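You operate a simulated robot arm through the tools that you are given. There is no shell and no other tool.

The job below is to be done with a simulated robot arm. You get a single attempt, and the scene is never put back.

TASK
Test the mushroom button: stop the running belt with it, then reset.
Fine: after the press, belt lever to stop, pull the button up, reset key, power switch off. Where these are worked on the way, their far stop is far enough and under half their travel is too little: mushroom button.

Only the result counts: the job must be done as asked and must still hold three seconds after the hand-in. Knocking over, shifting, dropping, spilling or breaking anything else fails it.

THE ROBOT
A 6-joint arm with a four-finger gripper on a trunk, on a base that moves. Base frame: it is fixed to the floor where the robot stands at the start and does not move with it; the origin is under the middle of the robot, x ahead of it, y to its left, z up. Lengths are in cm, angles in degrees, forces in N, time in s.
With the tool pointing down near the work surface it reaches from about 16 to 92 cm from the robot's upright axis, wherever it stands. Its first joint turns from -166.0 to 166.0 degrees. Places, roughly: belt dial [310, -20, 90]; belt lever [320, -20, 100]; mushroom button [310, 0, 100]; power switch [300, -10, 90]. Payload 3.43 kg.
The TCP is the grasp point between the finger pads, 3 cm short of the fingertips. In the tool frame z runs along the fingers and y along their closing line. The gripper opens to 12 cm; its body begins 8.5 cm behind the TCP.
Orientation is told as [roll, pitch, yaw] about the base's x, y, z axes, in that order, counted from this pose: with the fingers straight down and closing along the base's y, the tool's x points along the base's -x, its y along +y and its z along -z.

THE INTERFACE
- The arm moves only by the tool arm_command. Its argument "series" is a list of rows, each a list of 7 numbers: the shift along the base's x, y, z in cm, then the turn, a rotation vector about the base's x, y, z in degrees, then the finger opening in cm, from 0 to 12. In form: [[dx, dy, dz, ax, ay, az, claw], ...]. A call has 1 to 20 rows; each row is the pose to reach, as a shift and turn from the pose commanded when the call began. Each row takes 0.2 s and may step no farther than 5 cm and 8.6 degrees from the row before; otherwise, or with a gripper value out of range, the whole call is refused. Where a pose cannot be reached the arm comes as near as it can. A force on the tool above 50 N (or 10 N above the force at the start of the call, whichever is more), or a blocked arm, ends the call early, and 0.2 s more pass. The fingers move at their own pace (about 13.62 cm/s each) and stop on an object; they squeeze with about 43 N. The grip force told is the motor's: it shows also when the fingers shut on nothing. Time passes only in rows, and 0.2 s behind the last, so rows that repeat a pose let the fingers close. The reply holds the time, the measured pose of the TCP, the force on the tool along the base axes, the opening and the grip force, in the units named above and with some noise, with the torque about the TCP (base axes, N m) and any sound that the robot's microphone picked up.
- Cameras (640 x 400 px; columns grow to the right, rows downward): "scene" is now at [6.54, 17.57, 153.61]; the picture's right is [-0.28, -0.96, 0.00], its down [-0.52, 0.15, -0.84] and it looks along [0.81, -0.24, -0.54] (base axes); focal length 294 px, centre (320, 200). "wrist" rides on the gripper at [7.1, -1.7, -12.1] in the tool frame; the picture's right is [0.23, 0.97, 0.00], its down [-0.81, 0.19, -0.55] and it looks along [-0.54, 0.13, 0.83] (tool axes); focal length 275 px, centre (320, 200). There is no depth. A picture from a camera that has moved, and an enlarged one, comes with that camera's place and axes in the base frame and with its lens.
- capture(camera): a new picture of that camera. It takes no simulated time.
- raise_lower(by): moves the trunk up (or, below 0, down) by that many cm; the arm and the scene camera ride with it, the base frame stays. It gives what a move gives, with no picture.
- steer(legs): drives the robot by 1 to 6 legs, each [ahead, left, turn to the left] in cm, cm and degrees, along the robot's own axes; the way and the turn of a leg run together, so that a leg with both is an arc; at most 150 cm and 180 degrees a leg. The arm and the cameras ride along, it lands a little off, and it stops where it bumps. It gives what a move gives.
- head_to(pan, tilt): turns the head with the scene camera to pan (to the left, within 120 degrees either way) and tilt (down, from -29 to 69), counted from straight ahead of the robot. It gives what a move gives.
- close_up(camera, box): a new picture of the part [left, top, right, bottom] of that camera's present view, enlarged. It takes no simulated time.
- sign_off(): hands the job in; it is judged then, once.

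Places have to be worked out from the pictures, the camera data and where the tool is seen. Open the gripper and draw the arm clear of the work before you hand the job in, unless the task says otherwise.

The tools are called after "Request:" as a command line: name --pt "numbers of a row" for each row, then --argument value for the rest, lists and objects as JSON in quotes. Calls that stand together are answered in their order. arm_command: Moves the arm, as the interface text tells. Its arguments: {"type":"object","properties":{"series":{"type":"array","items":{"type":"array","items":{"type":"number"}}}},"required":["series"]} The other tools are called the same way: raise_lower (by) moves the trunk up or down; steer (legs) drives the base; head_to (pan, tilt) turns the head that bears the scene camera; capture (camera) takes a picture; close_up (camera, box) takes an enlarged picture of a part of a camera's view; sign_off () hands the job in.

At the start:

```text
time_s: 0.0
eef_pos: [54.33, -6.43, 115.33]
ee_rot: [0.0, 0.0, 0.0]
contact_force: [0.1, 0.5, 0.1]
wrist_torque: [-0.01, 0.0, -0.03]
width: 12.0
finger_force: 0.0
trunk travel left (down, up): [-10.0, 44.0]
robot x, y, heading: [0.04, -0.15, 0.2]
head pan, tilt (commanded): [-16.2, 32.5]
```

scene: 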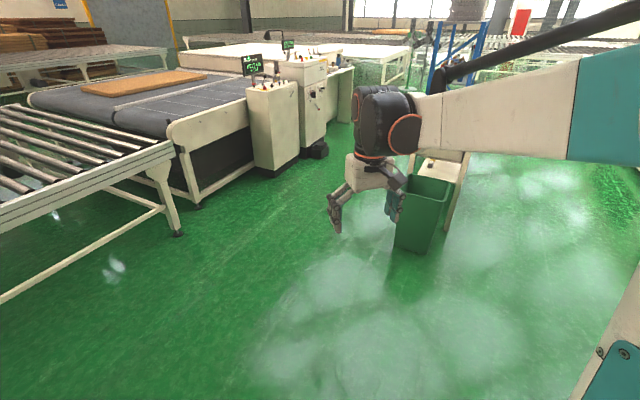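
wrist: 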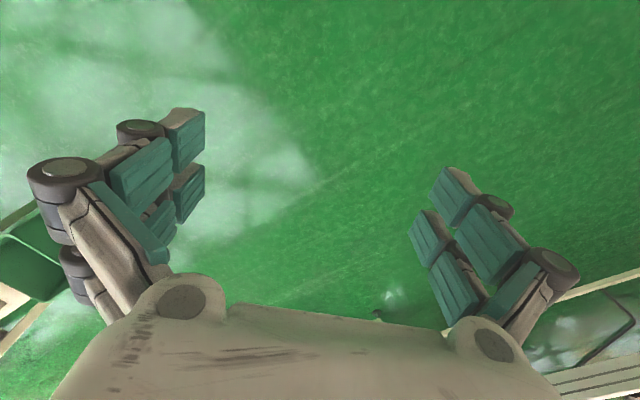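

The scene shows belt consoles in the mid-distance, around pixel (285, 90). I'll look closer at them before driving.

Request:
close_up --camera "scene" --box '[220, 30, 380, 130]'

Request:
close_up --camera "scene" --box '[0, 30, 320, 230]'

```text
4.00 times, centred on (300, 80) of scene
camera zoom: at [6.54, 17.57, 153.61], right [-0.28, -0.96, 0.0], down [-0.52, 0.15, -0.84], along [0.81, -0.24, -0.54], focal length 1176 px, centre (400, 680)
```

zoom: 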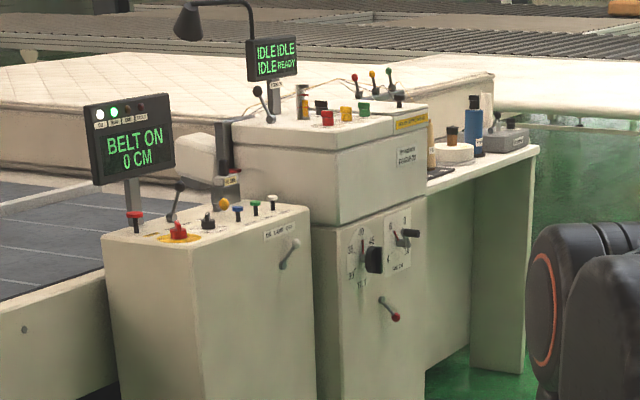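

```text
2.00 times, centred on (160, 130) of scene
camera zoom: at [6.54, 17.57, 153.61], right [-0.28, -0.96, 0.0], down [-0.52, 0.15, -0.84], along [0.81, -0.24, -0.54], focal length 588 px, centre (640, 340)
```

zoom: 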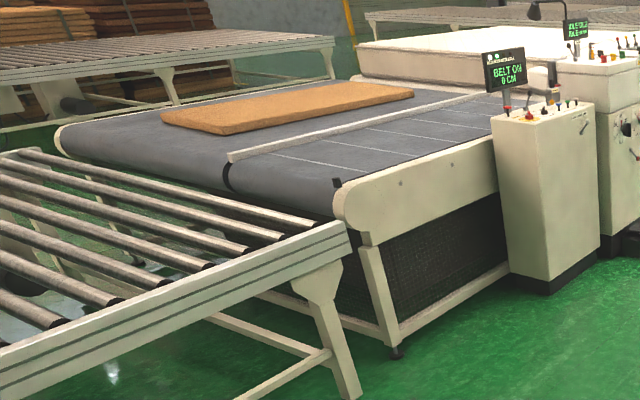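

The belt console (screen "BELT ON 0 CM") stands about 3 m ahead, rotated roughly 45° and carrying a red mushroom on a yellow plate plus other controls. I'll drive ahead part of the way on a clear path and look again.

Request:
steer --legs '[[130, 0, 0]]'

Request:
capture --camera "scene"

```text
time_s: 6.5
eef_pos: [183.5, -8.24, 115.29]
ee_rot: [0.0, 0.0, -0.9]
contact_force: [-0.4, 0.2, -0.5]
wrist_torque: [0.0, 0.04, 0.0]
width: 11.99
finger_force: 0.0
trunk travel left (down, up): [-10.0, 44.0]
robot x, y, heading: [129.24, -0.91, -1.1]
head pan, tilt (commanded): [-16.2, 32.5]
```

```text
taken
camera scene: at [136.01, 16.53, 153.61], right [-0.29, -0.96, 0.0], down [-0.51, 0.16, -0.84], along [0.81, -0.25, -0.54], focal length 294 px, centre (320, 200)
```

scene: 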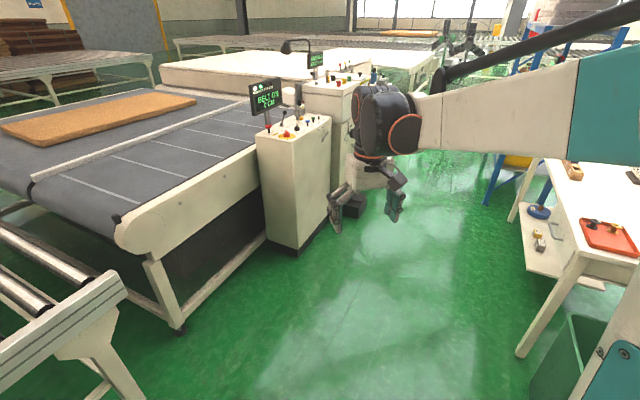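

The console is now closer and the belt counter is running. I'll zoom in on the console top to identify the controls.

Request:
close_up --camera "scene" --box '[240, 70, 368, 150]'

Request:
close_up --camera "scene" --box '[240, 100, 350, 260]'

```text
5.00 times, centred on (304, 110) of scene
camera zoom: at [136.01, 16.53, 153.61], right [-0.29, -0.96, 0.0], down [-0.51, 0.16, -0.84], along [0.81, -0.25, -0.54], focal length 1470 px, centre (400, 650)
```

zoom: 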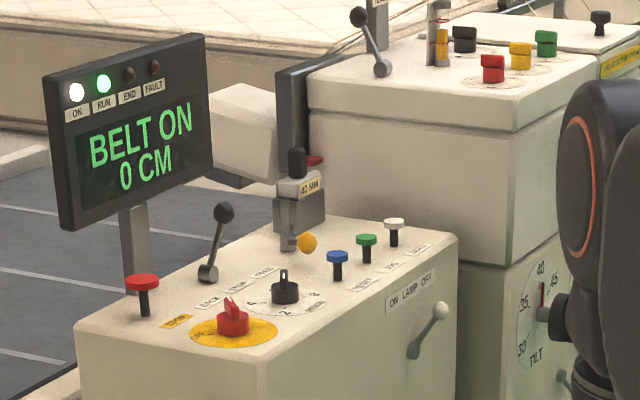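

```text
2.50 times, centred on (295, 180) of scene
camera zoom: at [136.01, 16.53, 153.61], right [-0.29, -0.96, 0.0], down [-0.51, 0.16, -0.84], along [0.81, -0.25, -0.54], focal length 735 px, centre (382, 250)
```

zoom: 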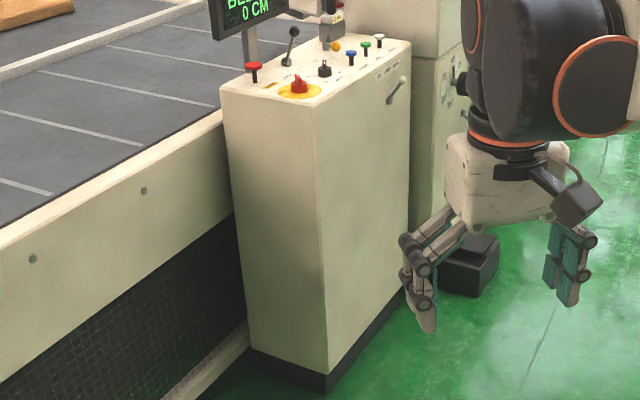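

The red mushroom on a black stem is at about (311, -4), the red rotary on the yellow plate (power) at about (312, -15), and the console's operator face points toward (-0.7, -0.7). I'll raise the trunk for clearance, then drive round to the operator side.

Request:
raise_lower --by 20

Request:
steer --legs '[[85, -52, 0], [0, 0, 46]]'

Request:
head_to --pan 0 --tilt 40

Request:
capture --camera "scene"

```text
time_s: 8.7
eef_pos: [183.5, -8.29, 135.27]
ee_rot: [0.1, 0.0, -0.9]
contact_force: [1.0, 0.2, -0.3]
wrist_torque: [0.01, -0.02, 0.0]
width: 11.99
finger_force: 0.0
trunk travel left (down, up): [-30.0, 24.0]
robot x, y, heading: [128.92, -1.11, -0.9]
head pan, tilt (commanded): [-16.2, 32.5]
```

```text
time_s: 15.9
eef_pos: [255.07, -16.83, 135.32]
ee_rot: [-0.1, 0.0, 46.6]
contact_force: [0.2, -0.4, -0.3]
wrist_torque: [0.01, 0.0, -0.02]
width: 12.01
finger_force: 0.1
trunk travel left (down, up): [-30.0, 24.0]
robot x, y, heading: [213.27, -51.65, 46.3]
head pan, tilt (commanded): [-16.2, 32.5]
```

```text
time_s: 16.7
eef_pos: [255.18, -16.84, 135.25]
ee_rot: [0.0, 0.0, 46.7]
contact_force: [-0.2, -0.6, 0.0]
wrist_torque: [-0.01, 0.02, 0.01]
width: 12.04
finger_force: 0.1
trunk travel left (down, up): [-30.0, 24.0]
robot x, y, heading: [213.24, -51.67, 46.7]
head pan, tilt (commanded): [0.0, 40.0]
```

```text
taken
camera scene: at [202.95, -33.33, 172.47], right [0.73, -0.69, 0.0], down [-0.44, -0.47, -0.77], along [0.53, 0.56, -0.64], focal length 294 px, centre (320, 200)
```

scene: 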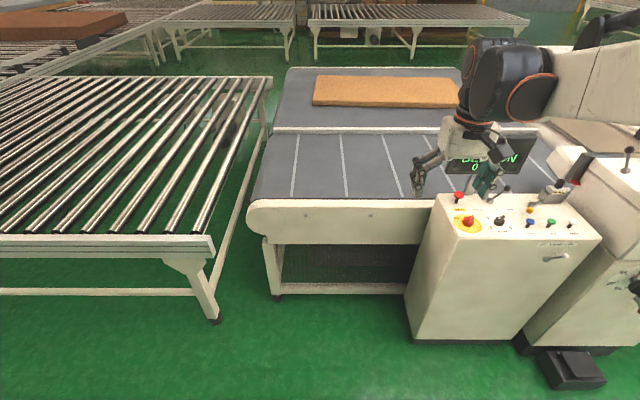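

The operator face is now square to the view. I'll zoom in on the console top to read the labels.

Request:
close_up --camera "scene" --box '[430, 180, 590, 280]'

Request:
close_up --camera "scene" --box '[435, 185, 515, 235]'

Request:
close_up --camera "scene" --box '[510, 185, 590, 235]'

```text
4.00 times, centred on (510, 230) of scene
camera zoom: at [202.95, -33.33, 172.47], right [0.73, -0.69, 0.0], down [-0.44, -0.47, -0.77], along [0.53, 0.56, -0.64], focal length 1176 px, centre (-440, 80)
```

zoom: 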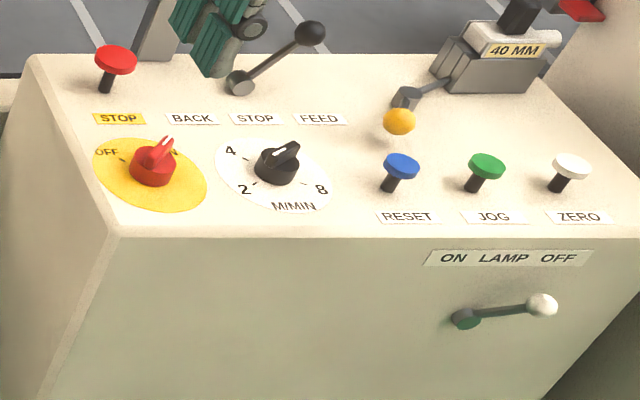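

```text
8.00 times, centred on (475, 210) of scene
camera zoom: at [202.95, -33.33, 172.47], right [0.73, -0.69, 0.0], down [-0.44, -0.47, -0.77], along [0.53, 0.56, -0.64], focal length 2352 px, centre (-920, 120)
```

zoom: 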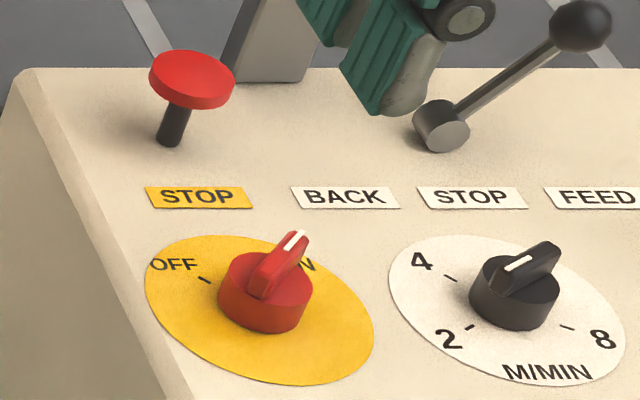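

```text
8.00 times, centred on (550, 210) of scene
camera zoom: at [202.95, -33.33, 172.47], right [0.73, -0.69, 0.0], down [-0.44, -0.47, -0.77], along [0.53, 0.56, -0.64], focal length 2352 px, centre (-1520, 120)
```

zoom: 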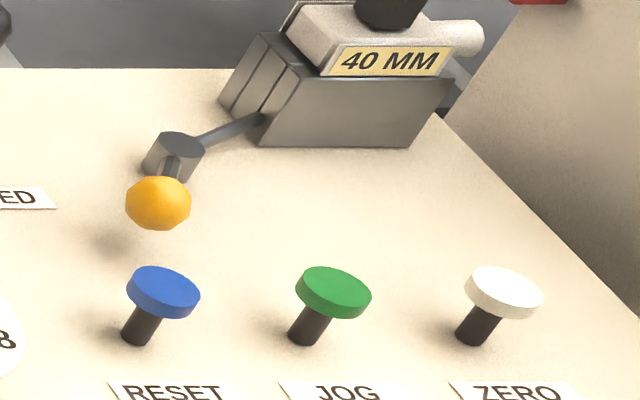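

Labels read clearly: the red mushroom is "STOP", the lever is BACK/STOP/FEED (now at FEED), the red rotary is OFF/ON (now ON), and the blue key is RESET. I'll move about 45 cm right and 30 cm ahead so these sit 55–75 cm in front of the robot.

Request:
steer --legs '[[0, -45, 0], [30, 0, 0]]'

Request:
head_to --pan -10 --tilt 50

Request:
capture --camera "scene"

Request:
capture --camera "wrist"

```text
time_s: 21.0
eef_pos: [308.07, -25.39, 135.3]
ee_rot: [0.1, 0.1, 46.9]
contact_force: [0.4, 1.1, -0.3]
wrist_torque: [-0.03, 0.02, 0.01]
width: 12.02
finger_force: 0.0
trunk travel left (down, up): [-30.0, 24.0]
robot x, y, heading: [266.35, -60.59, 46.9]
head pan, tilt (commanded): [0.0, 40.0]
```

```text
time_s: 21.8
eef_pos: [308.06, -25.4, 135.35]
ee_rot: [-0.1, 0.1, 47.0]
contact_force: [0.7, -0.4, -0.2]
wrist_torque: [-0.01, 0.02, 0.0]
width: 11.98
finger_force: 0.2
trunk travel left (down, up): [-30.0, 24.0]
robot x, y, heading: [266.15, -60.49, 47.1]
head pan, tilt (commanded): [-10.0, 50.0]
```

```text
taken
camera scene: at [256.38, -43.85, 171.07], right [0.6, -0.8, 0.0], down [-0.61, -0.46, -0.64], along [0.51, 0.39, -0.76], focal length 294 px, centre (320, 200)
```

scene: 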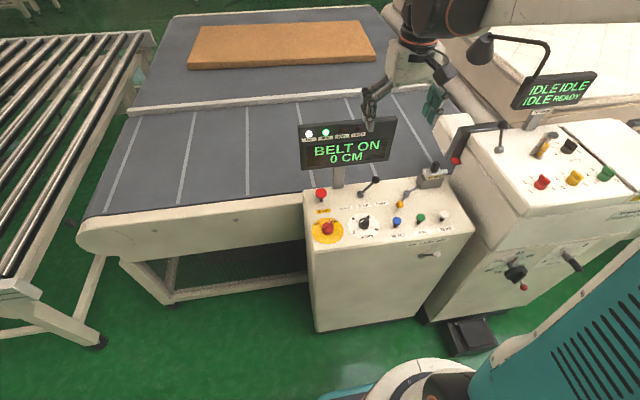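

```text
taken
camera wrist: at [304.44, -31.72, 147.38], right [-0.87, 0.5, 0.0], down [0.41, 0.72, 0.55], along [0.27, 0.48, -0.83], focal length 275 px, centre (320, 200)
```

wrist: 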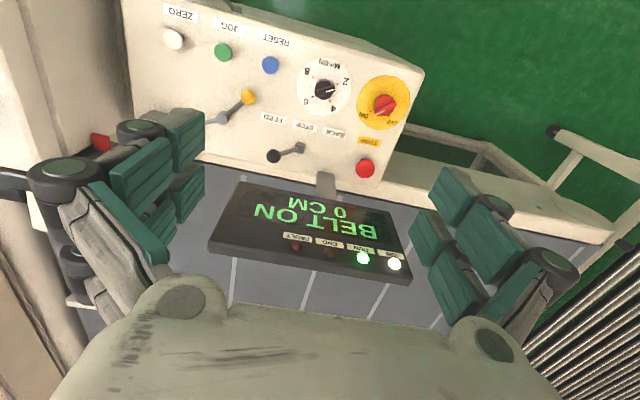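

Both cameras now see the console top. I'll zoom in on each for triangulating the controls.

Request:
close_up --camera "scene" --box '[300, 160, 460, 260]'

Request:
close_up --camera "wrist" --box '[200, 40, 440, 190]'

```text
4.00 times, centred on (380, 210) of scene
camera zoom: at [256.38, -43.85, 171.07], right [0.6, -0.8, 0.0], down [-0.61, -0.46, -0.64], along [0.51, 0.39, -0.76], focal length 1176 px, centre (80, 160)
```

zoom: 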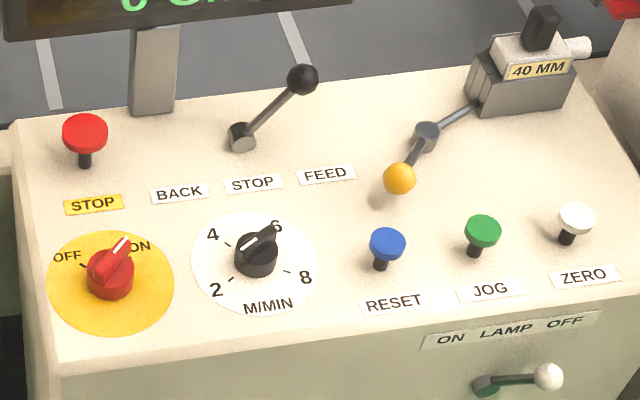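

```text
2.67 times, centred on (320, 115) of wrist
camera zoom: at [304.44, -31.72, 147.38], right [-0.87, 0.5, 0.0], down [0.41, 0.72, 0.55], along [0.27, 0.48, -0.83], focal length 734 px, centre (320, 427)
```

zoom: 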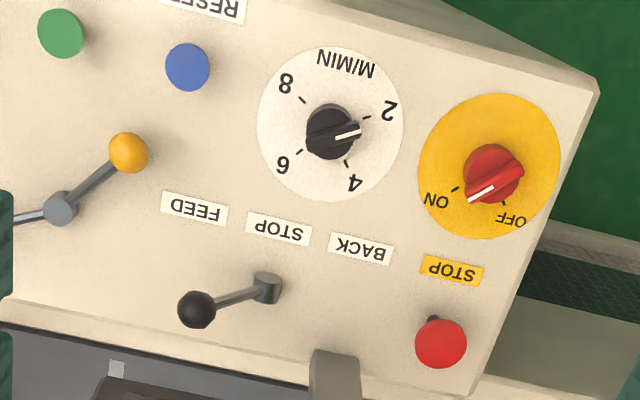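

Triangulating with both cameras: mushroom head ≈ (309.2, -4.4, 96.3), console top z ≈ 91.8, lever hub ≈ (319.5, -14, 93) with its knob at ≈ (322.4, -17.3, 100), power knob axis ≈ (300.5, -13.5). The screen hangs from z≈105 only ~4 cm behind the mushroom, so I'll tilt the tool forward 40° to approach from the operator side, with the fingers closed.

Request:
arm_command --pt "-1.2 2 -3.4 4.85 -4.57 0 8" --pt "-2.4 4 -6.8 9.7 -9.13 0 4" --pt "-3.65 6 -10.2 14.55 -13.7 0 0" --pt "-4.86 8 -13.6 19.4 -18.27 0 0" --pt "-6.1 10 -17 24.25 -22.83 0 0" --pt "-7.3 12 -20.4 29.1 -27.4 0 0" --pt "-7.3 12 -20.4 29.1 -27.4 0 0"

Request:
capture --camera "scene"

Request:
capture --camera "wrist"

```text
time_s: 23.4
eef_pos: [300.82, -13.52, 114.83]
ee_rot: [-0.1, -40.0, 47.1]
contact_force: [-0.5, -0.6, 0.5]
wrist_torque: [-0.01, 0.01, 0.0]
width: 0.0
finger_force: 33.2
trunk travel left (down, up): [-30.0, 24.0]
robot x, y, heading: [265.88, -60.55, 46.8]
head pan, tilt (commanded): [-10.0, 50.0]
```

```text
taken
camera scene: at [256.35, -43.95, 171.07], right [0.6, -0.8, 0.0], down [-0.61, -0.46, -0.64], along [0.51, 0.39, -0.77], focal length 294 px, centre (320, 200)
```

scene: 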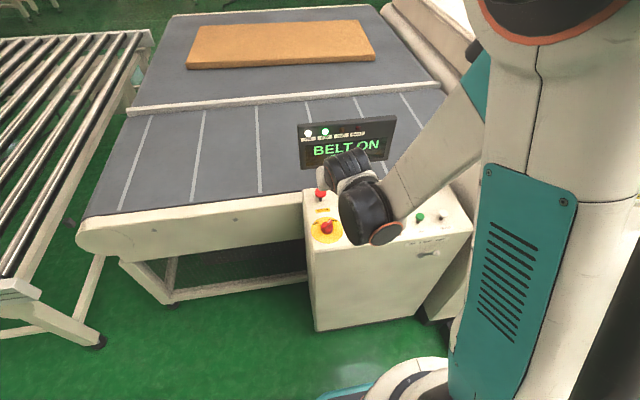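

```text
taken
camera wrist: at [293.0, -24.28, 119.53], right [-0.83, 0.54, -0.15], down [0.04, 0.33, 0.94], along [0.56, 0.78, -0.29], focal length 275 px, centre (320, 200)
```

wrist: 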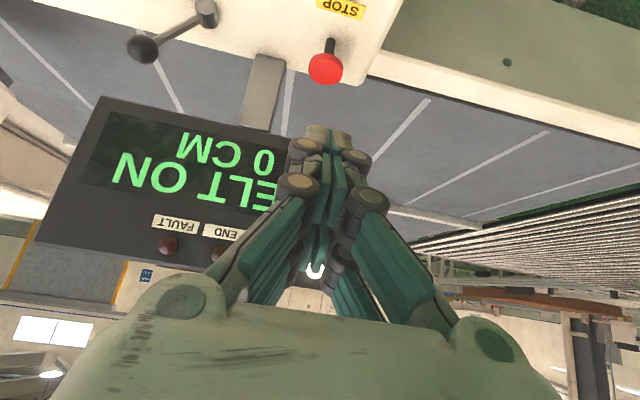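

With the 40° tilt the closed fingertips' lowest corner lies almost directly under the TCP (about 3.8 cm below). I'll descend in front of the mushroom and then slide forward to sit just above it at TCP z≈104.

Request:
arm_command --pt "1.4 1.5 -4 0 0 0 0" --pt "2.8 3.0 -8 0 0 0 0" --pt "3.5 3.8 -10.8 0 0 0 0" --pt "5.5 6.0 -10.8 0 0 0 0" --pt "7.6 8.3 -10.8 0 0 0 0" --pt "7.6 8.3 -10.8 0 0 0 0"

Request:
capture --camera "wrist"

Request:
capture --camera "scene"

Request:
close_up --camera "scene" --box '[280, 110, 440, 210]'

```text
time_s: 24.8
eef_pos: [308.37, -5.04, 104.02]
ee_rot: [-0.3, -40.0, 47.1]
contact_force: [0.2, -0.9, -0.6]
wrist_torque: [0.02, 0.03, -0.06]
width: 0.0
finger_force: 34.0
out of reach, approached as far as the arm can: row 2, 3
trunk travel left (down, up): [-30.0, 24.0]
robot x, y, heading: [266.63, -60.65, 47.2]
head pan, tilt (commanded): [-10.0, 50.0]
```

```text
taken
camera wrist: at [300.6, -15.75, 108.68], right [-0.83, 0.54, -0.15], down [0.04, 0.33, 0.94], along [0.55, 0.78, -0.29], focal length 275 px, centre (320, 200)
```

wrist: 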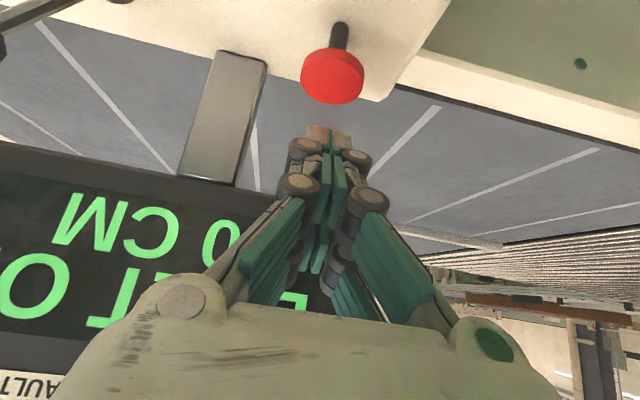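

```text
taken
camera scene: at [256.36, -43.89, 171.06], right [0.6, -0.8, 0.0], down [-0.61, -0.46, -0.64], along [0.51, 0.39, -0.77], focal length 294 px, centre (320, 200)
```

scene: 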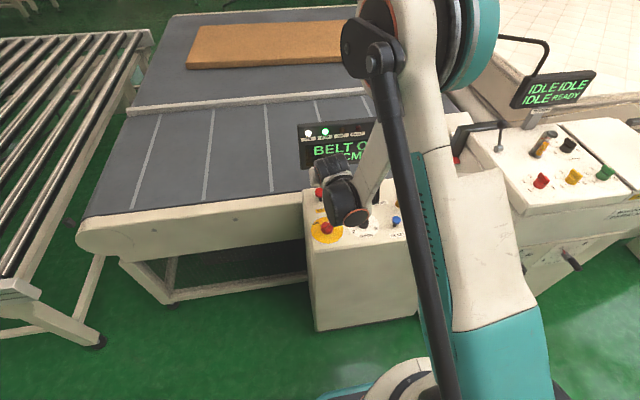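

```text
4.00 times, centred on (360, 160) of scene
camera zoom: at [256.36, -43.89, 171.06], right [0.6, -0.8, 0.0], down [-0.61, -0.46, -0.64], along [0.51, 0.39, -0.77], focal length 1176 px, centre (160, 360)
```

zoom: 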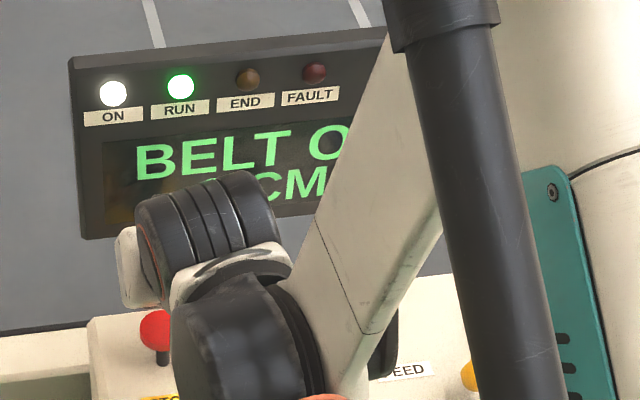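

The mushroom head appears at (332, 77) in the wrist view, exactly where my estimate predicts, and the fingertips are about 4 cm above it. I'll press straight down in small steps.

Request:
arm_command --pt "0.1 0 -1 0 0 0 0" --pt "0.1 0 -2 0 0 0 0" --pt "0.1 0 -3 0 0 0 0" --pt "0.1 0 -3.7 0 0 0 0" --pt "0.1 0 -4.4 0 0 0 0" --pt "0.1 0 -5 0 0 0 0"

Request:
capture --camera "wrist"

Request:
close_up --camera "scene" --box '[280, 110, 440, 210]'

```text
time_s: 26.1
eef_pos: [308.98, -4.38, 100.19]
ee_rot: [-0.3, -40.0, 47.1]
contact_force: [-0.3, -1.6, 4.9]
wrist_torque: [-0.09, 0.0, 0.02]
width: 0.58
finger_force: 33.6
out of reach, approached as far as the arm can: row 4, 5, 6
trunk travel left (down, up): [-30.0, 24.0]
robot x, y, heading: [266.0, -60.68, 47.1]
head pan, tilt (commanded): [-10.0, 50.0]
```

```text
taken
camera wrist: at [301.15, -15.18, 104.79], right [-0.83, 0.54, -0.15], down [0.04, 0.33, 0.94], along [0.55, 0.78, -0.29], focal length 275 px, centre (320, 200)
```

wrist: 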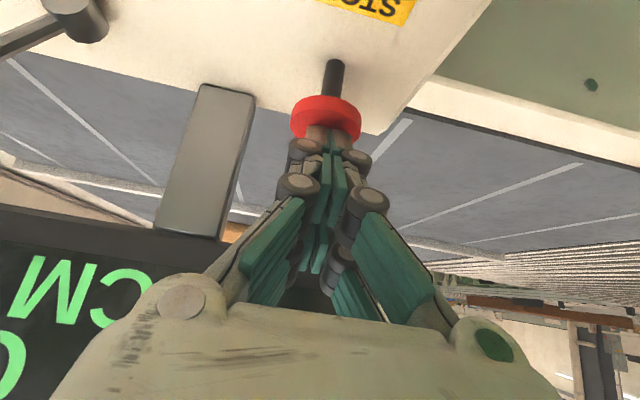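

```text
4.00 times, centred on (360, 160) of scene
camera zoom: at [256.33, -43.94, 171.06], right [0.6, -0.8, 0.0], down [-0.61, -0.46, -0.64], along [0.51, 0.39, -0.77], focal length 1176 px, centre (160, 360)
```

zoom: 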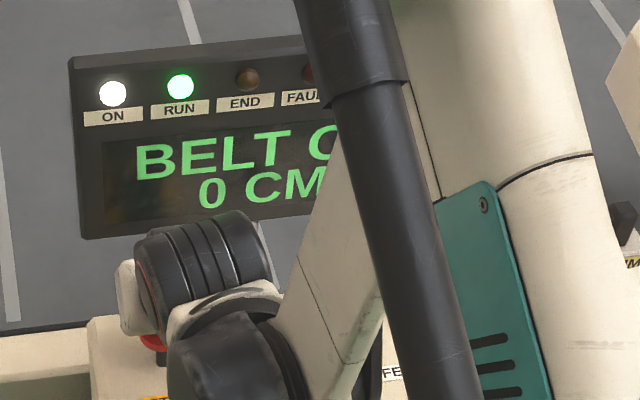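

Contact was made with the button at TCP z≈100.2 (5 N), but the arm can't go lower there with the trunk this high. I'll withdraw diagonally back and up, away from the screen, then lower the trunk 20 cm.

Request:
arm_command --pt "-2 -2.1 3 0 0 0 0" --pt "-4 -4.2 6 0 0 0 0" --pt "-6 -6.3 9 0 0 0 0" --pt "-8 -8.4 12 0 0 0 0" --pt "-8 -8.4 16.5 0 0 0 0" --pt "-8 -8.4 21 0 0 0 0" --pt "-8 -8.4 25 0 0 0 0"

Request:
raise_lower --by -20

Request:
capture --camera "scene"

Request:
capture --camera "wrist"

```text
time_s: 27.8
eef_pos: [301.17, -12.74, 125.28]
ee_rot: [-0.2, -40.0, 47.1]
contact_force: [-0.1, 0.2, 0.2]
wrist_torque: [0.01, -0.05, 0.0]
width: 0.0
finger_force: 33.2
trunk travel left (down, up): [-30.0, 24.0]
robot x, y, heading: [266.32, -60.92, 46.9]
head pan, tilt (commanded): [-10.0, 50.0]
```

```text
time_s: 29.9
eef_pos: [301.05, -12.76, 105.15]
ee_rot: [-0.2, -40.0, 47.0]
contact_force: [0.5, 0.3, 0.5]
wrist_torque: [-0.02, -0.03, 0.01]
width: 0.01
finger_force: 32.6
trunk travel left (down, up): [-10.0, 44.0]
robot x, y, heading: [266.02, -60.48, 47.1]
head pan, tilt (commanded): [-10.0, 50.0]
```

```text
taken
camera scene: at [257.99, -45.3, 152.32], right [0.38, -0.92, 0.0], down [-0.61, -0.25, -0.75], along [0.7, 0.29, -0.66], focal length 294 px, centre (320, 200)
```

scene: 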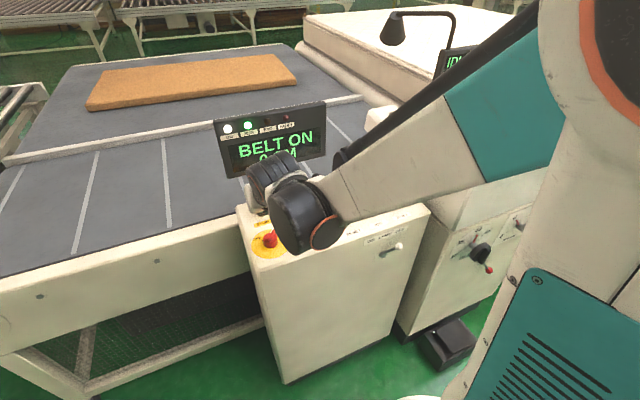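

```text
taken
camera wrist: at [293.3, -23.46, 109.88], right [-0.83, 0.54, -0.15], down [0.04, 0.33, 0.94], along [0.55, 0.78, -0.29], focal length 275 px, centre (320, 200)
```

wrist: 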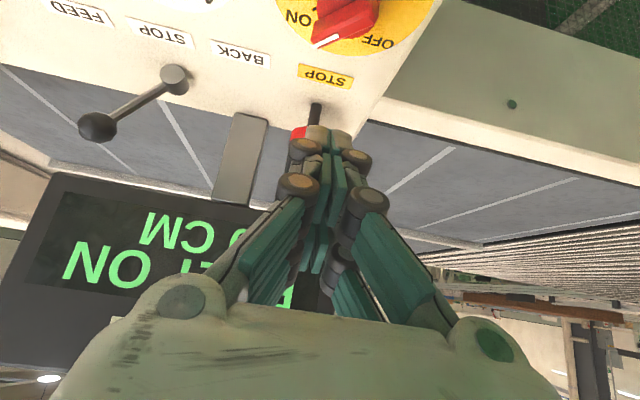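

Trunk is lowered; the tip is again in front of the mushroom at TCP (301.1, -12.8, 105.2). I'll slide forward over the head and press down, watching the force.

Request:
arm_command --pt "1.5 1.5 -1.5 0 0 0 0" --pt "3.5 3.6 -3 0 0 0 0" --pt "5.5 5.7 -3 0 0 0 0" --pt "7.6 7.8 -3 0 0 0 0" --pt "7.6 7.8 -4.2 0 0 0 0" --pt "7.6 7.8 -5 0 0 0 0" --pt "7.6 7.8 -5.7 0 0 0 0" --pt "7.6 7.8 -6.4 0 0 0 0"

Request:
capture --camera "wrist"

Request:
capture --camera "scene"

```text
time_s: 31.7
eef_pos: [308.93, -4.94, 98.72]
ee_rot: [-0.2, -39.9, 47.1]
contact_force: [0.2, -0.4, -0.3]
wrist_torque: [0.0, 0.02, 0.0]
width: 0.0
finger_force: 33.6
trunk travel left (down, up): [-10.0, 44.0]
robot x, y, heading: [266.56, -60.76, 47.0]
head pan, tilt (commanded): [-10.0, 50.0]
```

```text
taken
camera wrist: at [301.09, -15.65, 103.51], right [-0.83, 0.54, -0.15], down [0.04, 0.33, 0.94], along [0.55, 0.78, -0.29], focal length 275 px, centre (320, 200)
```

wrist: 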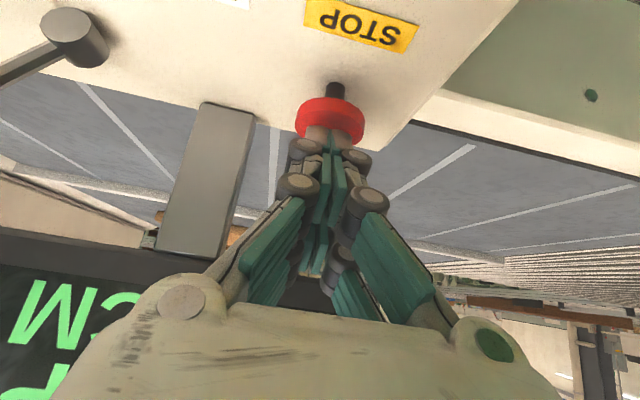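

```text
taken
camera scene: at [256.37, -43.89, 151.05], right [0.6, -0.8, 0.0], down [-0.61, -0.46, -0.64], along [0.51, 0.39, -0.77], focal length 294 px, centre (320, 200)
```

scene: 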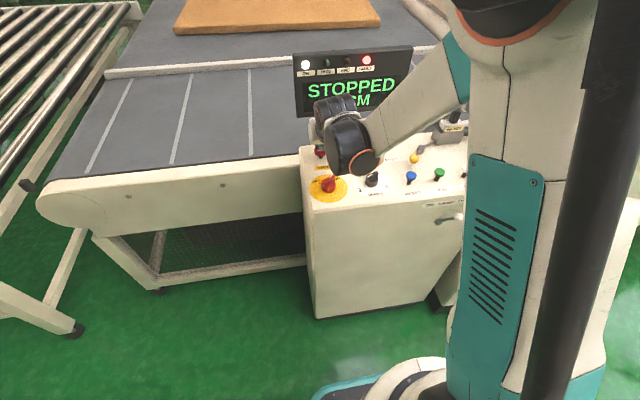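

The screen now shows STOPPED with the FAULT lamp lit, so the press worked, yet no force is felt. I'll press a bit further to be sure the button has reached its far stop.

Request:
arm_command --pt "0 0 -0.5 0 0 0 0" --pt "0 0 -1.0 0 0 0 0" --pt "0 0 -1.4 0 0 0 0"

Request:
capture --camera "wrist"

Request:
close_up --camera "scene" --box '[280, 40, 440, 140]'

```text
time_s: 32.3
eef_pos: [308.9, -5.1, 98.53]
ee_rot: [-0.4, -40.7, 47.1]
contact_force: [-5.5, -7.8, 35.1]
wrist_torque: [-0.27, 0.2, 0.08]
width: 0.61
finger_force: 33.6
trunk travel left (down, up): [-10.0, 44.0]
robot x, y, heading: [266.45, -60.87, 46.9]
head pan, tilt (commanded): [-10.0, 50.0]
stopped in row 3: the force on the tool passed its limit at 58 N (the readings are from after the stop); the commanded pose is now the measured one
```

```text
taken
camera wrist: at [301.0, -15.76, 102.96], right [-0.83, 0.54, -0.15], down [0.03, 0.32, 0.95], along [0.56, 0.78, -0.28], focal length 275 px, centre (320, 200)
```

wrist: 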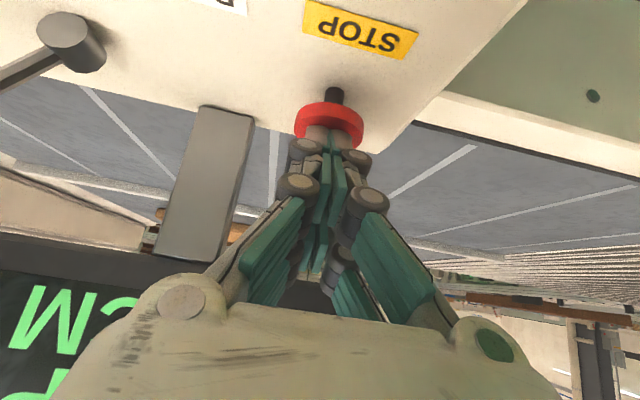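

```text
4.00 times, centred on (360, 90) of scene
camera zoom: at [256.12, -44.22, 151.11], right [0.6, -0.8, 0.0], down [-0.61, -0.46, -0.64], along [0.51, 0.39, -0.76], focal length 1176 px, centre (160, 640)
```

zoom: 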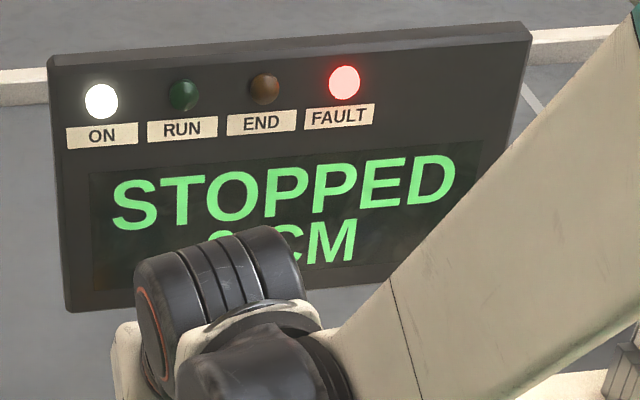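

The button hit its far stop (58 N) and the screen reads STOPPED. Now I'll back away diagonally and move sideways to in front of the belt lever, opening the fingers to 7 cm.

Request:
arm_command --pt "-2 -2.1 2.5 0 0 0 0" --pt "-4 -4.2 5 0 0 0 0" --pt "-6 -6.3 7.5 0 0 0 0" --pt "-8 -8.4 9 0 0 0 0" --pt "-4.35 -11.2 9 0 0 0 3" --pt "-0.7 -13.95 9 0 0 0 7" --pt "2.95 -16.7 9 0 0 0 7" --pt "6.6 -19.5 9 0 0 0 7" --pt "6.6 -19.5 9 0 0 0 7"

Request:
capture --camera "wrist"

Request:
capture --camera "scene"

```text
time_s: 34.3
eef_pos: [315.46, -24.45, 107.08]
ee_rot: [-0.3, -40.5, 47.1]
contact_force: [0.2, -0.2, 0.7]
wrist_torque: [0.04, -0.02, 0.04]
width: 7.03
finger_force: 0.0
trunk travel left (down, up): [-10.0, 44.0]
robot x, y, heading: [266.05, -60.95, 46.9]
head pan, tilt (commanded): [-10.0, 50.0]
```

```text
taken
camera wrist: at [307.7, -35.23, 111.65], right [-0.83, 0.54, -0.15], down [0.03, 0.32, 0.95], along [0.56, 0.78, -0.29], focal length 275 px, centre (320, 200)
```

wrist: 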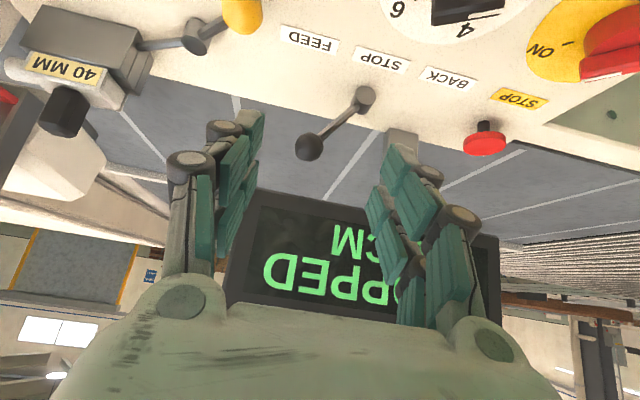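

```text
taken
camera scene: at [257.24, -44.31, 151.8], right [0.52, -0.85, 0.0], down [-0.6, -0.37, -0.71], along [0.61, 0.37, -0.7], focal length 294 px, centre (320, 200)
```

scene: 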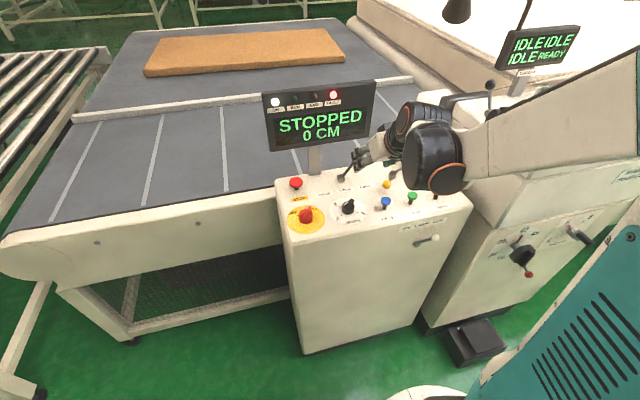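

The knob shows at (309, 147), matching my estimate of (322.4, -17.3, 100), and the gripper is lined up with it. I'll move in to straddle the knob and close on it.

Request:
arm_command --pt "1.8 1.8 -1.5 0 0 0 7" --pt "3.6 3.6 -3 0 0 0 7" --pt "5.3 5.4 -4.5 0 0 0 7" --pt "6.9 7.1 -5.8 0 0 0 7" --pt "6.9 7.1 -5.8 0 0 0 7"

Request:
capture --camera "wrist"

Request:
close_up --camera "scene" --box '[250, 70, 450, 195]'

```text
time_s: 35.5
eef_pos: [322.31, -17.12, 101.18]
ee_rot: [-0.2, -40.4, 47.0]
contact_force: [-0.1, 0.3, 0.0]
wrist_torque: [0.0, -0.02, 0.0]
width: 7.03
finger_force: 0.1
trunk travel left (down, up): [-10.0, 44.0]
robot x, y, heading: [266.09, -60.76, 47.0]
head pan, tilt (commanded): [-10.0, 50.0]
```

```text
taken
camera wrist: at [314.58, -27.92, 105.88], right [-0.83, 0.54, -0.15], down [0.03, 0.32, 0.95], along [0.56, 0.78, -0.29], focal length 275 px, centre (320, 200)
```

wrist: 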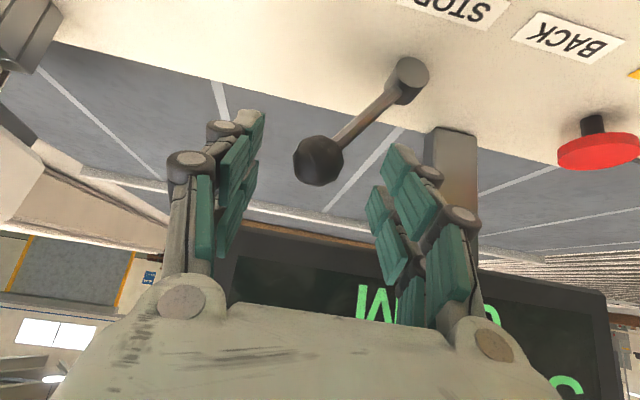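

```text
3.20 times, centred on (350, 132) of scene
camera zoom: at [256.4, -43.87, 151.06], right [0.6, -0.8, 0.0], down [-0.61, -0.46, -0.64], along [0.51, 0.39, -0.77], focal length 941 px, centre (224, 416)
```

zoom: 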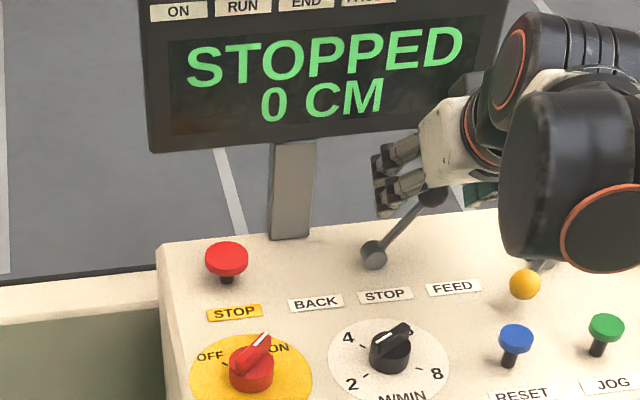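

The fingers straddle the knob properly. I'll shift slightly up and back for margin to the screen, then close on the knob.

Request:
arm_command --pt "-0.4 -0.4 0.6 0 0 0 7" --pt "-0.4 -0.4 0.6 0 0 0 3" --pt "-0.4 -0.4 0.6 0 0 0 0" --pt "-0.4 -0.4 0.6 0 0 0 0"

Request:
capture --camera "wrist"

```text
time_s: 36.5
eef_pos: [322.11, -17.66, 101.8]
ee_rot: [-0.2, -40.4, 47.1]
contact_force: [5.1, -1.1, 3.8]
wrist_torque: [-0.09, -0.1, -0.06]
width: 2.61
finger_force: 44.9
trunk travel left (down, up): [-10.0, 44.0]
robot x, y, heading: [266.41, -60.51, 46.9]
head pan, tilt (commanded): [-10.0, 50.0]
```

```text
taken
camera wrist: at [314.23, -28.38, 106.48], right [-0.83, 0.54, -0.15], down [0.03, 0.32, 0.95], along [0.56, 0.78, -0.29], focal length 275 px, centre (320, 200)
```

wrist: 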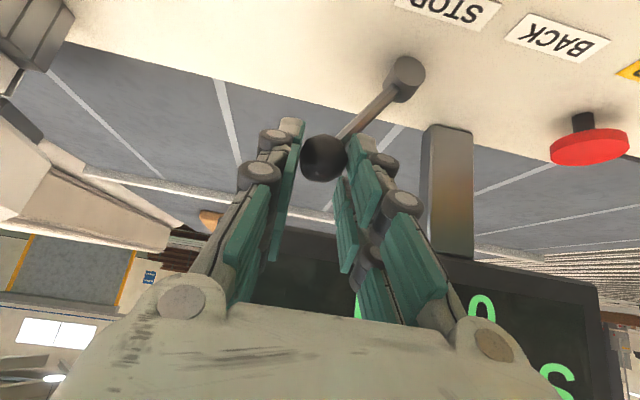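

The knob is gripped (width 2.61 cm). I'll move it left along its arc to upright, over the hub at (319.4, -14).

Request:
arm_command --pt "-0.73 0.76 0.5 0 0 0 0" --pt "-1.46 1.51 0.9 0 0 0 0" --pt "-2.26 2.33 1.1 0 0 0 0" --pt "-3.05 3.15 1.2 0 0 0 0" --pt "-3.05 3.15 1.2 0 0 0 0"

Request:
capture --camera "wrist"

Request:
close_up --camera "scene" --box '[250, 70, 450, 195]'

```text
time_s: 37.7
eef_pos: [318.85, -14.51, 103.07]
ee_rot: [-0.2, -40.4, 47.1]
contact_force: [-1.8, -7.3, -1.4]
wrist_torque: [-0.39, -0.07, -0.08]
width: 2.63
finger_force: 44.7
trunk travel left (down, up): [-10.0, 44.0]
robot x, y, heading: [266.39, -60.79, 46.9]
head pan, tilt (commanded): [-10.0, 50.0]
```

```text
taken
camera wrist: at [311.06, -25.29, 107.68], right [-0.83, 0.54, -0.15], down [0.03, 0.32, 0.95], along [0.56, 0.78, -0.29], focal length 275 px, centre (320, 200)
```

wrist: 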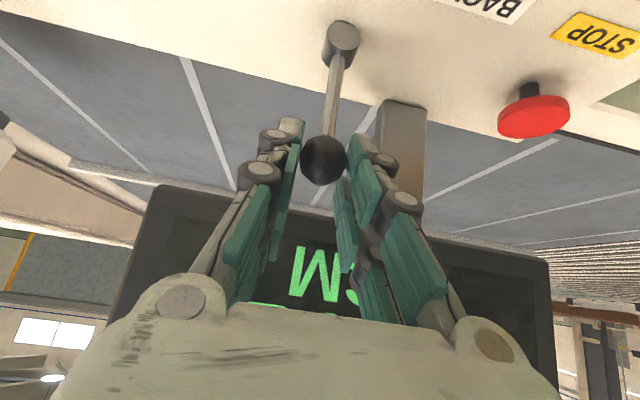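

```text
3.20 times, centred on (350, 132) of scene
camera zoom: at [256.35, -43.96, 151.06], right [0.6, -0.8, 0.0], down [-0.61, -0.46, -0.64], along [0.51, 0.39, -0.77], focal length 941 px, centre (224, 416)
```

zoom: 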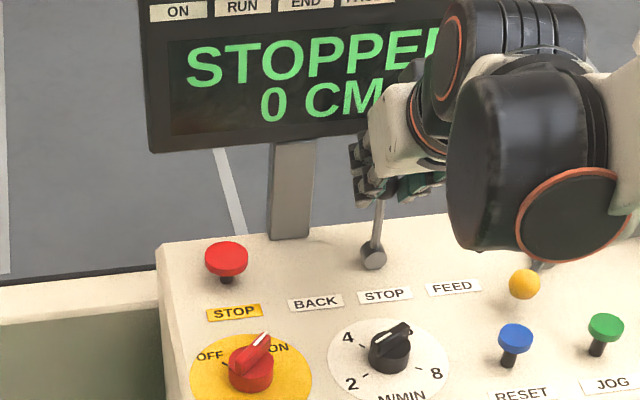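

In the wrist view the knob sits exactly where a vertical lever over the hub would project (323, 160), so it's at STOP. I'll open the fingers a little and retreat along the tool axis.

Request:
arm_command --pt "0 0 0 0 0 0 5" --pt "0 0 0 0 0 0 5" --pt "-1.76 -1.87 3.06 0 0 0 5" --pt "-3.5 -3.7 6.1 0 0 0 5" --pt "-5.3 -5.6 9.2 0 0 0 5"

Request:
capture --camera "wrist"

Request:
capture --camera "scene"

Request:
close_up --camera "scene" --box '[250, 70, 450, 195]'

```text
time_s: 38.9
eef_pos: [313.8, -20.5, 112.12]
ee_rot: [-0.3, -40.5, 47.1]
contact_force: [-0.2, 0.2, 0.6]
wrist_torque: [-0.03, -0.01, -0.01]
width: 5.01
finger_force: 0.1
trunk travel left (down, up): [-10.0, 44.0]
robot x, y, heading: [266.13, -60.75, 46.8]
head pan, tilt (commanded): [-10.0, 50.0]
```

```text
taken
camera wrist: at [305.86, -31.12, 116.82], right [-0.83, 0.54, -0.15], down [0.03, 0.32, 0.95], along [0.56, 0.78, -0.29], focal length 275 px, centre (320, 200)
```

wrist: 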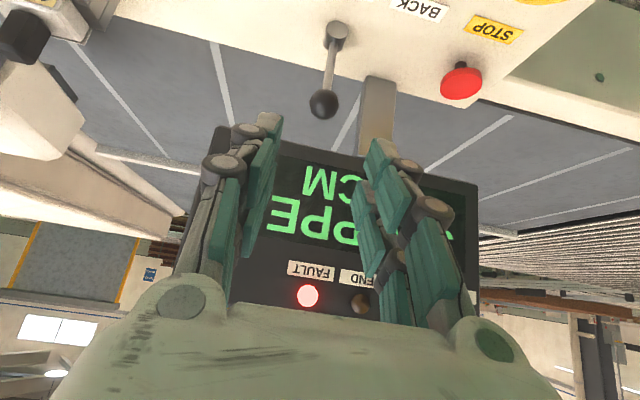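

```text
taken
camera scene: at [256.36, -43.9, 151.06], right [0.6, -0.8, 0.0], down [-0.61, -0.46, -0.64], along [0.51, 0.39, -0.77], focal length 294 px, centre (320, 200)
```

scene: 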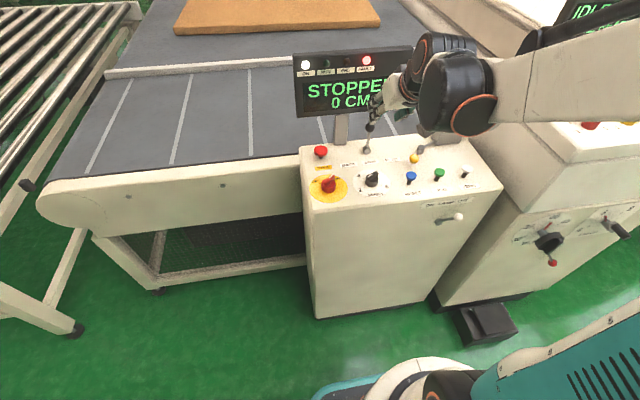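

```text
3.20 times, centred on (350, 132) of scene
camera zoom: at [256.36, -43.9, 151.06], right [0.6, -0.8, 0.0], down [-0.61, -0.46, -0.64], along [0.51, 0.39, -0.77], focal length 941 px, centre (224, 416)
```

zoom: 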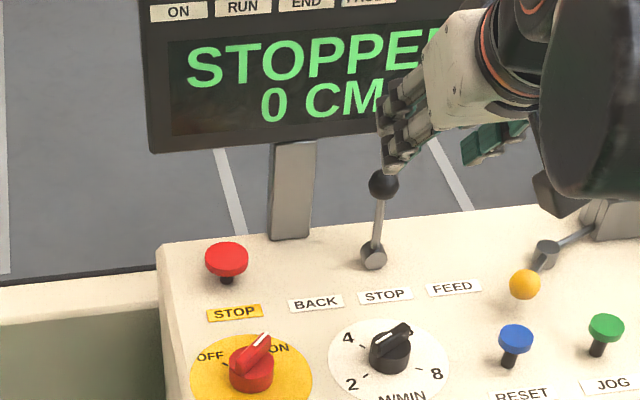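

The lever stands upright at STOP in both views. Next I'll go in front of the mushroom with the fingers open 7 cm, to grip its head and pull it up.

Request:
arm_command --pt "-3 2.1 -1.3 0 0 0 6" --pt "-6 4.3 -2.6 0 0 0 7" --pt "-9 6.5 -3.9 0 0 0 7" --pt "-11.7 8.57 -5.1 0 0 0 7" --pt "-11.7 8.57 -5.1 0 0 0 7"

Request:
capture --camera "wrist"

```text
time_s: 40.1
eef_pos: [302.07, -11.57, 107.07]
ee_rot: [-0.4, -40.4, 47.1]
contact_force: [0.8, -0.2, -0.6]
wrist_torque: [-0.01, -0.04, -0.04]
width: 7.0
finger_force: 0.1
trunk travel left (down, up): [-10.0, 44.0]
robot x, y, heading: [266.67, -60.87, 47.1]
head pan, tilt (commanded): [-10.0, 50.0]
```

```text
taken
camera wrist: at [294.16, -22.31, 111.76], right [-0.83, 0.54, -0.15], down [0.03, 0.32, 0.95], along [0.56, 0.78, -0.29], focal length 275 px, centre (320, 200)
```

wrist: 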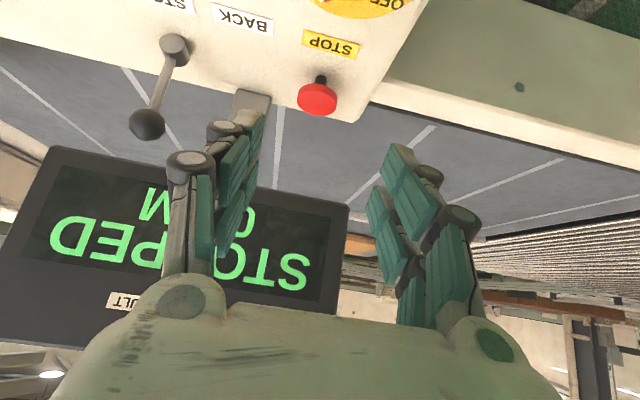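

The head at (317, 97) matches my model (309.25, -4.5). I'll slide down and forward so the rear finger pads straddle the head rim, keeping tips ~0.7 cm off the console top.

Request:
arm_command --pt "1.8 1.8 -2.7 0 0 0 7" --pt "3.6 3.6 -5.4 0 0 0 7" --pt "5.4 5.4 -8.1 0 0 0 7" --pt "7.2 7.2 -10.7 0 0 0 7" --pt "7.2 7.2 -10.7 0 0 0 7"

Request:
capture --camera "wrist"

Request:
capture --camera "scene"

```text
time_s: 41.3
eef_pos: [309.24, -4.35, 96.57]
ee_rot: [-0.3, -40.3, 47.2]
contact_force: [0.5, 0.1, -0.1]
wrist_torque: [0.01, -0.02, 0.0]
width: 7.0
finger_force: 0.0
trunk travel left (down, up): [-10.0, 44.0]
robot x, y, heading: [266.06, -61.18, 47.0]
head pan, tilt (commanded): [-10.0, 50.0]
```

```text
taken
camera wrist: at [301.42, -15.05, 101.18], right [-0.83, 0.54, -0.15], down [0.03, 0.32, 0.95], along [0.56, 0.78, -0.29], focal length 275 px, centre (320, 200)
```

wrist: 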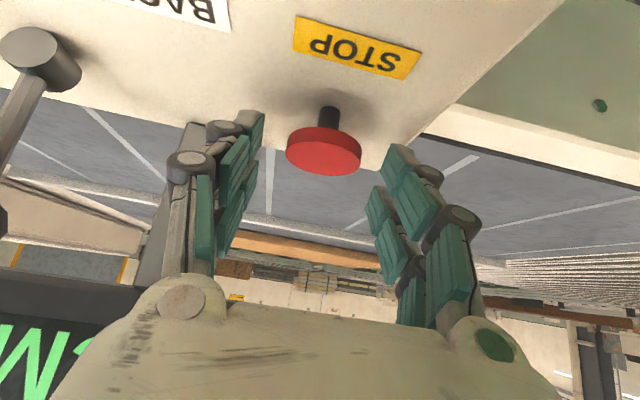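

```text
taken
camera scene: at [256.4, -43.84, 151.05], right [0.6, -0.8, 0.0], down [-0.61, -0.46, -0.64], along [0.51, 0.39, -0.77], focal length 294 px, centre (320, 200)
```

scene: 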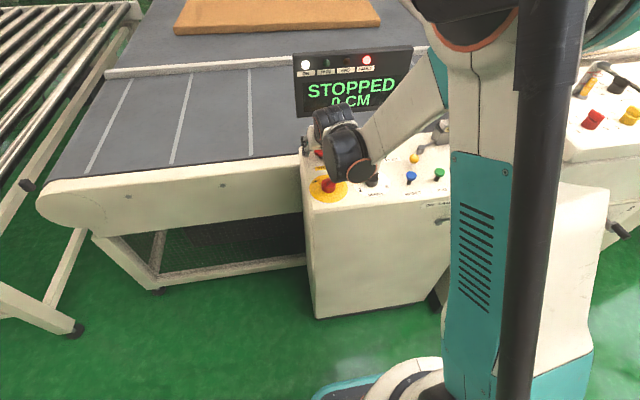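

The rim lies between the distal pads on both sides. Closing now.

Request:
arm_command --pt "0 0 0 0 0 0 5" --pt "0 0 0 0 0 0 2" --pt "0 0 0 0 0 0 0" --pt "0 0 0 0 0 0 0"

Request:
capture --camera "wrist"

```text
time_s: 42.3
eef_pos: [309.32, -4.42, 96.6]
ee_rot: [-0.3, -40.4, 47.1]
contact_force: [4.6, -5.5, -0.3]
wrist_torque: [-0.22, -0.05, 0.02]
width: 3.83
finger_force: 45.0
trunk travel left (down, up): [-10.0, 44.0]
robot x, y, heading: [266.44, -60.56, 47.2]
head pan, tilt (commanded): [-10.0, 50.0]
```

```text
taken
camera wrist: at [301.46, -15.15, 101.23], right [-0.83, 0.54, -0.15], down [0.03, 0.32, 0.95], along [0.56, 0.78, -0.29], focal length 275 px, centre (320, 200)
```

wrist: 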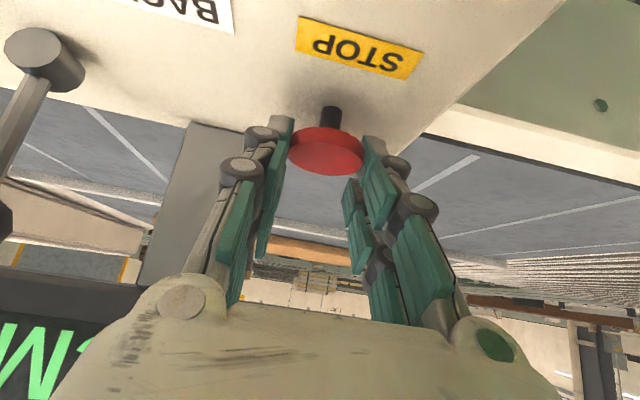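

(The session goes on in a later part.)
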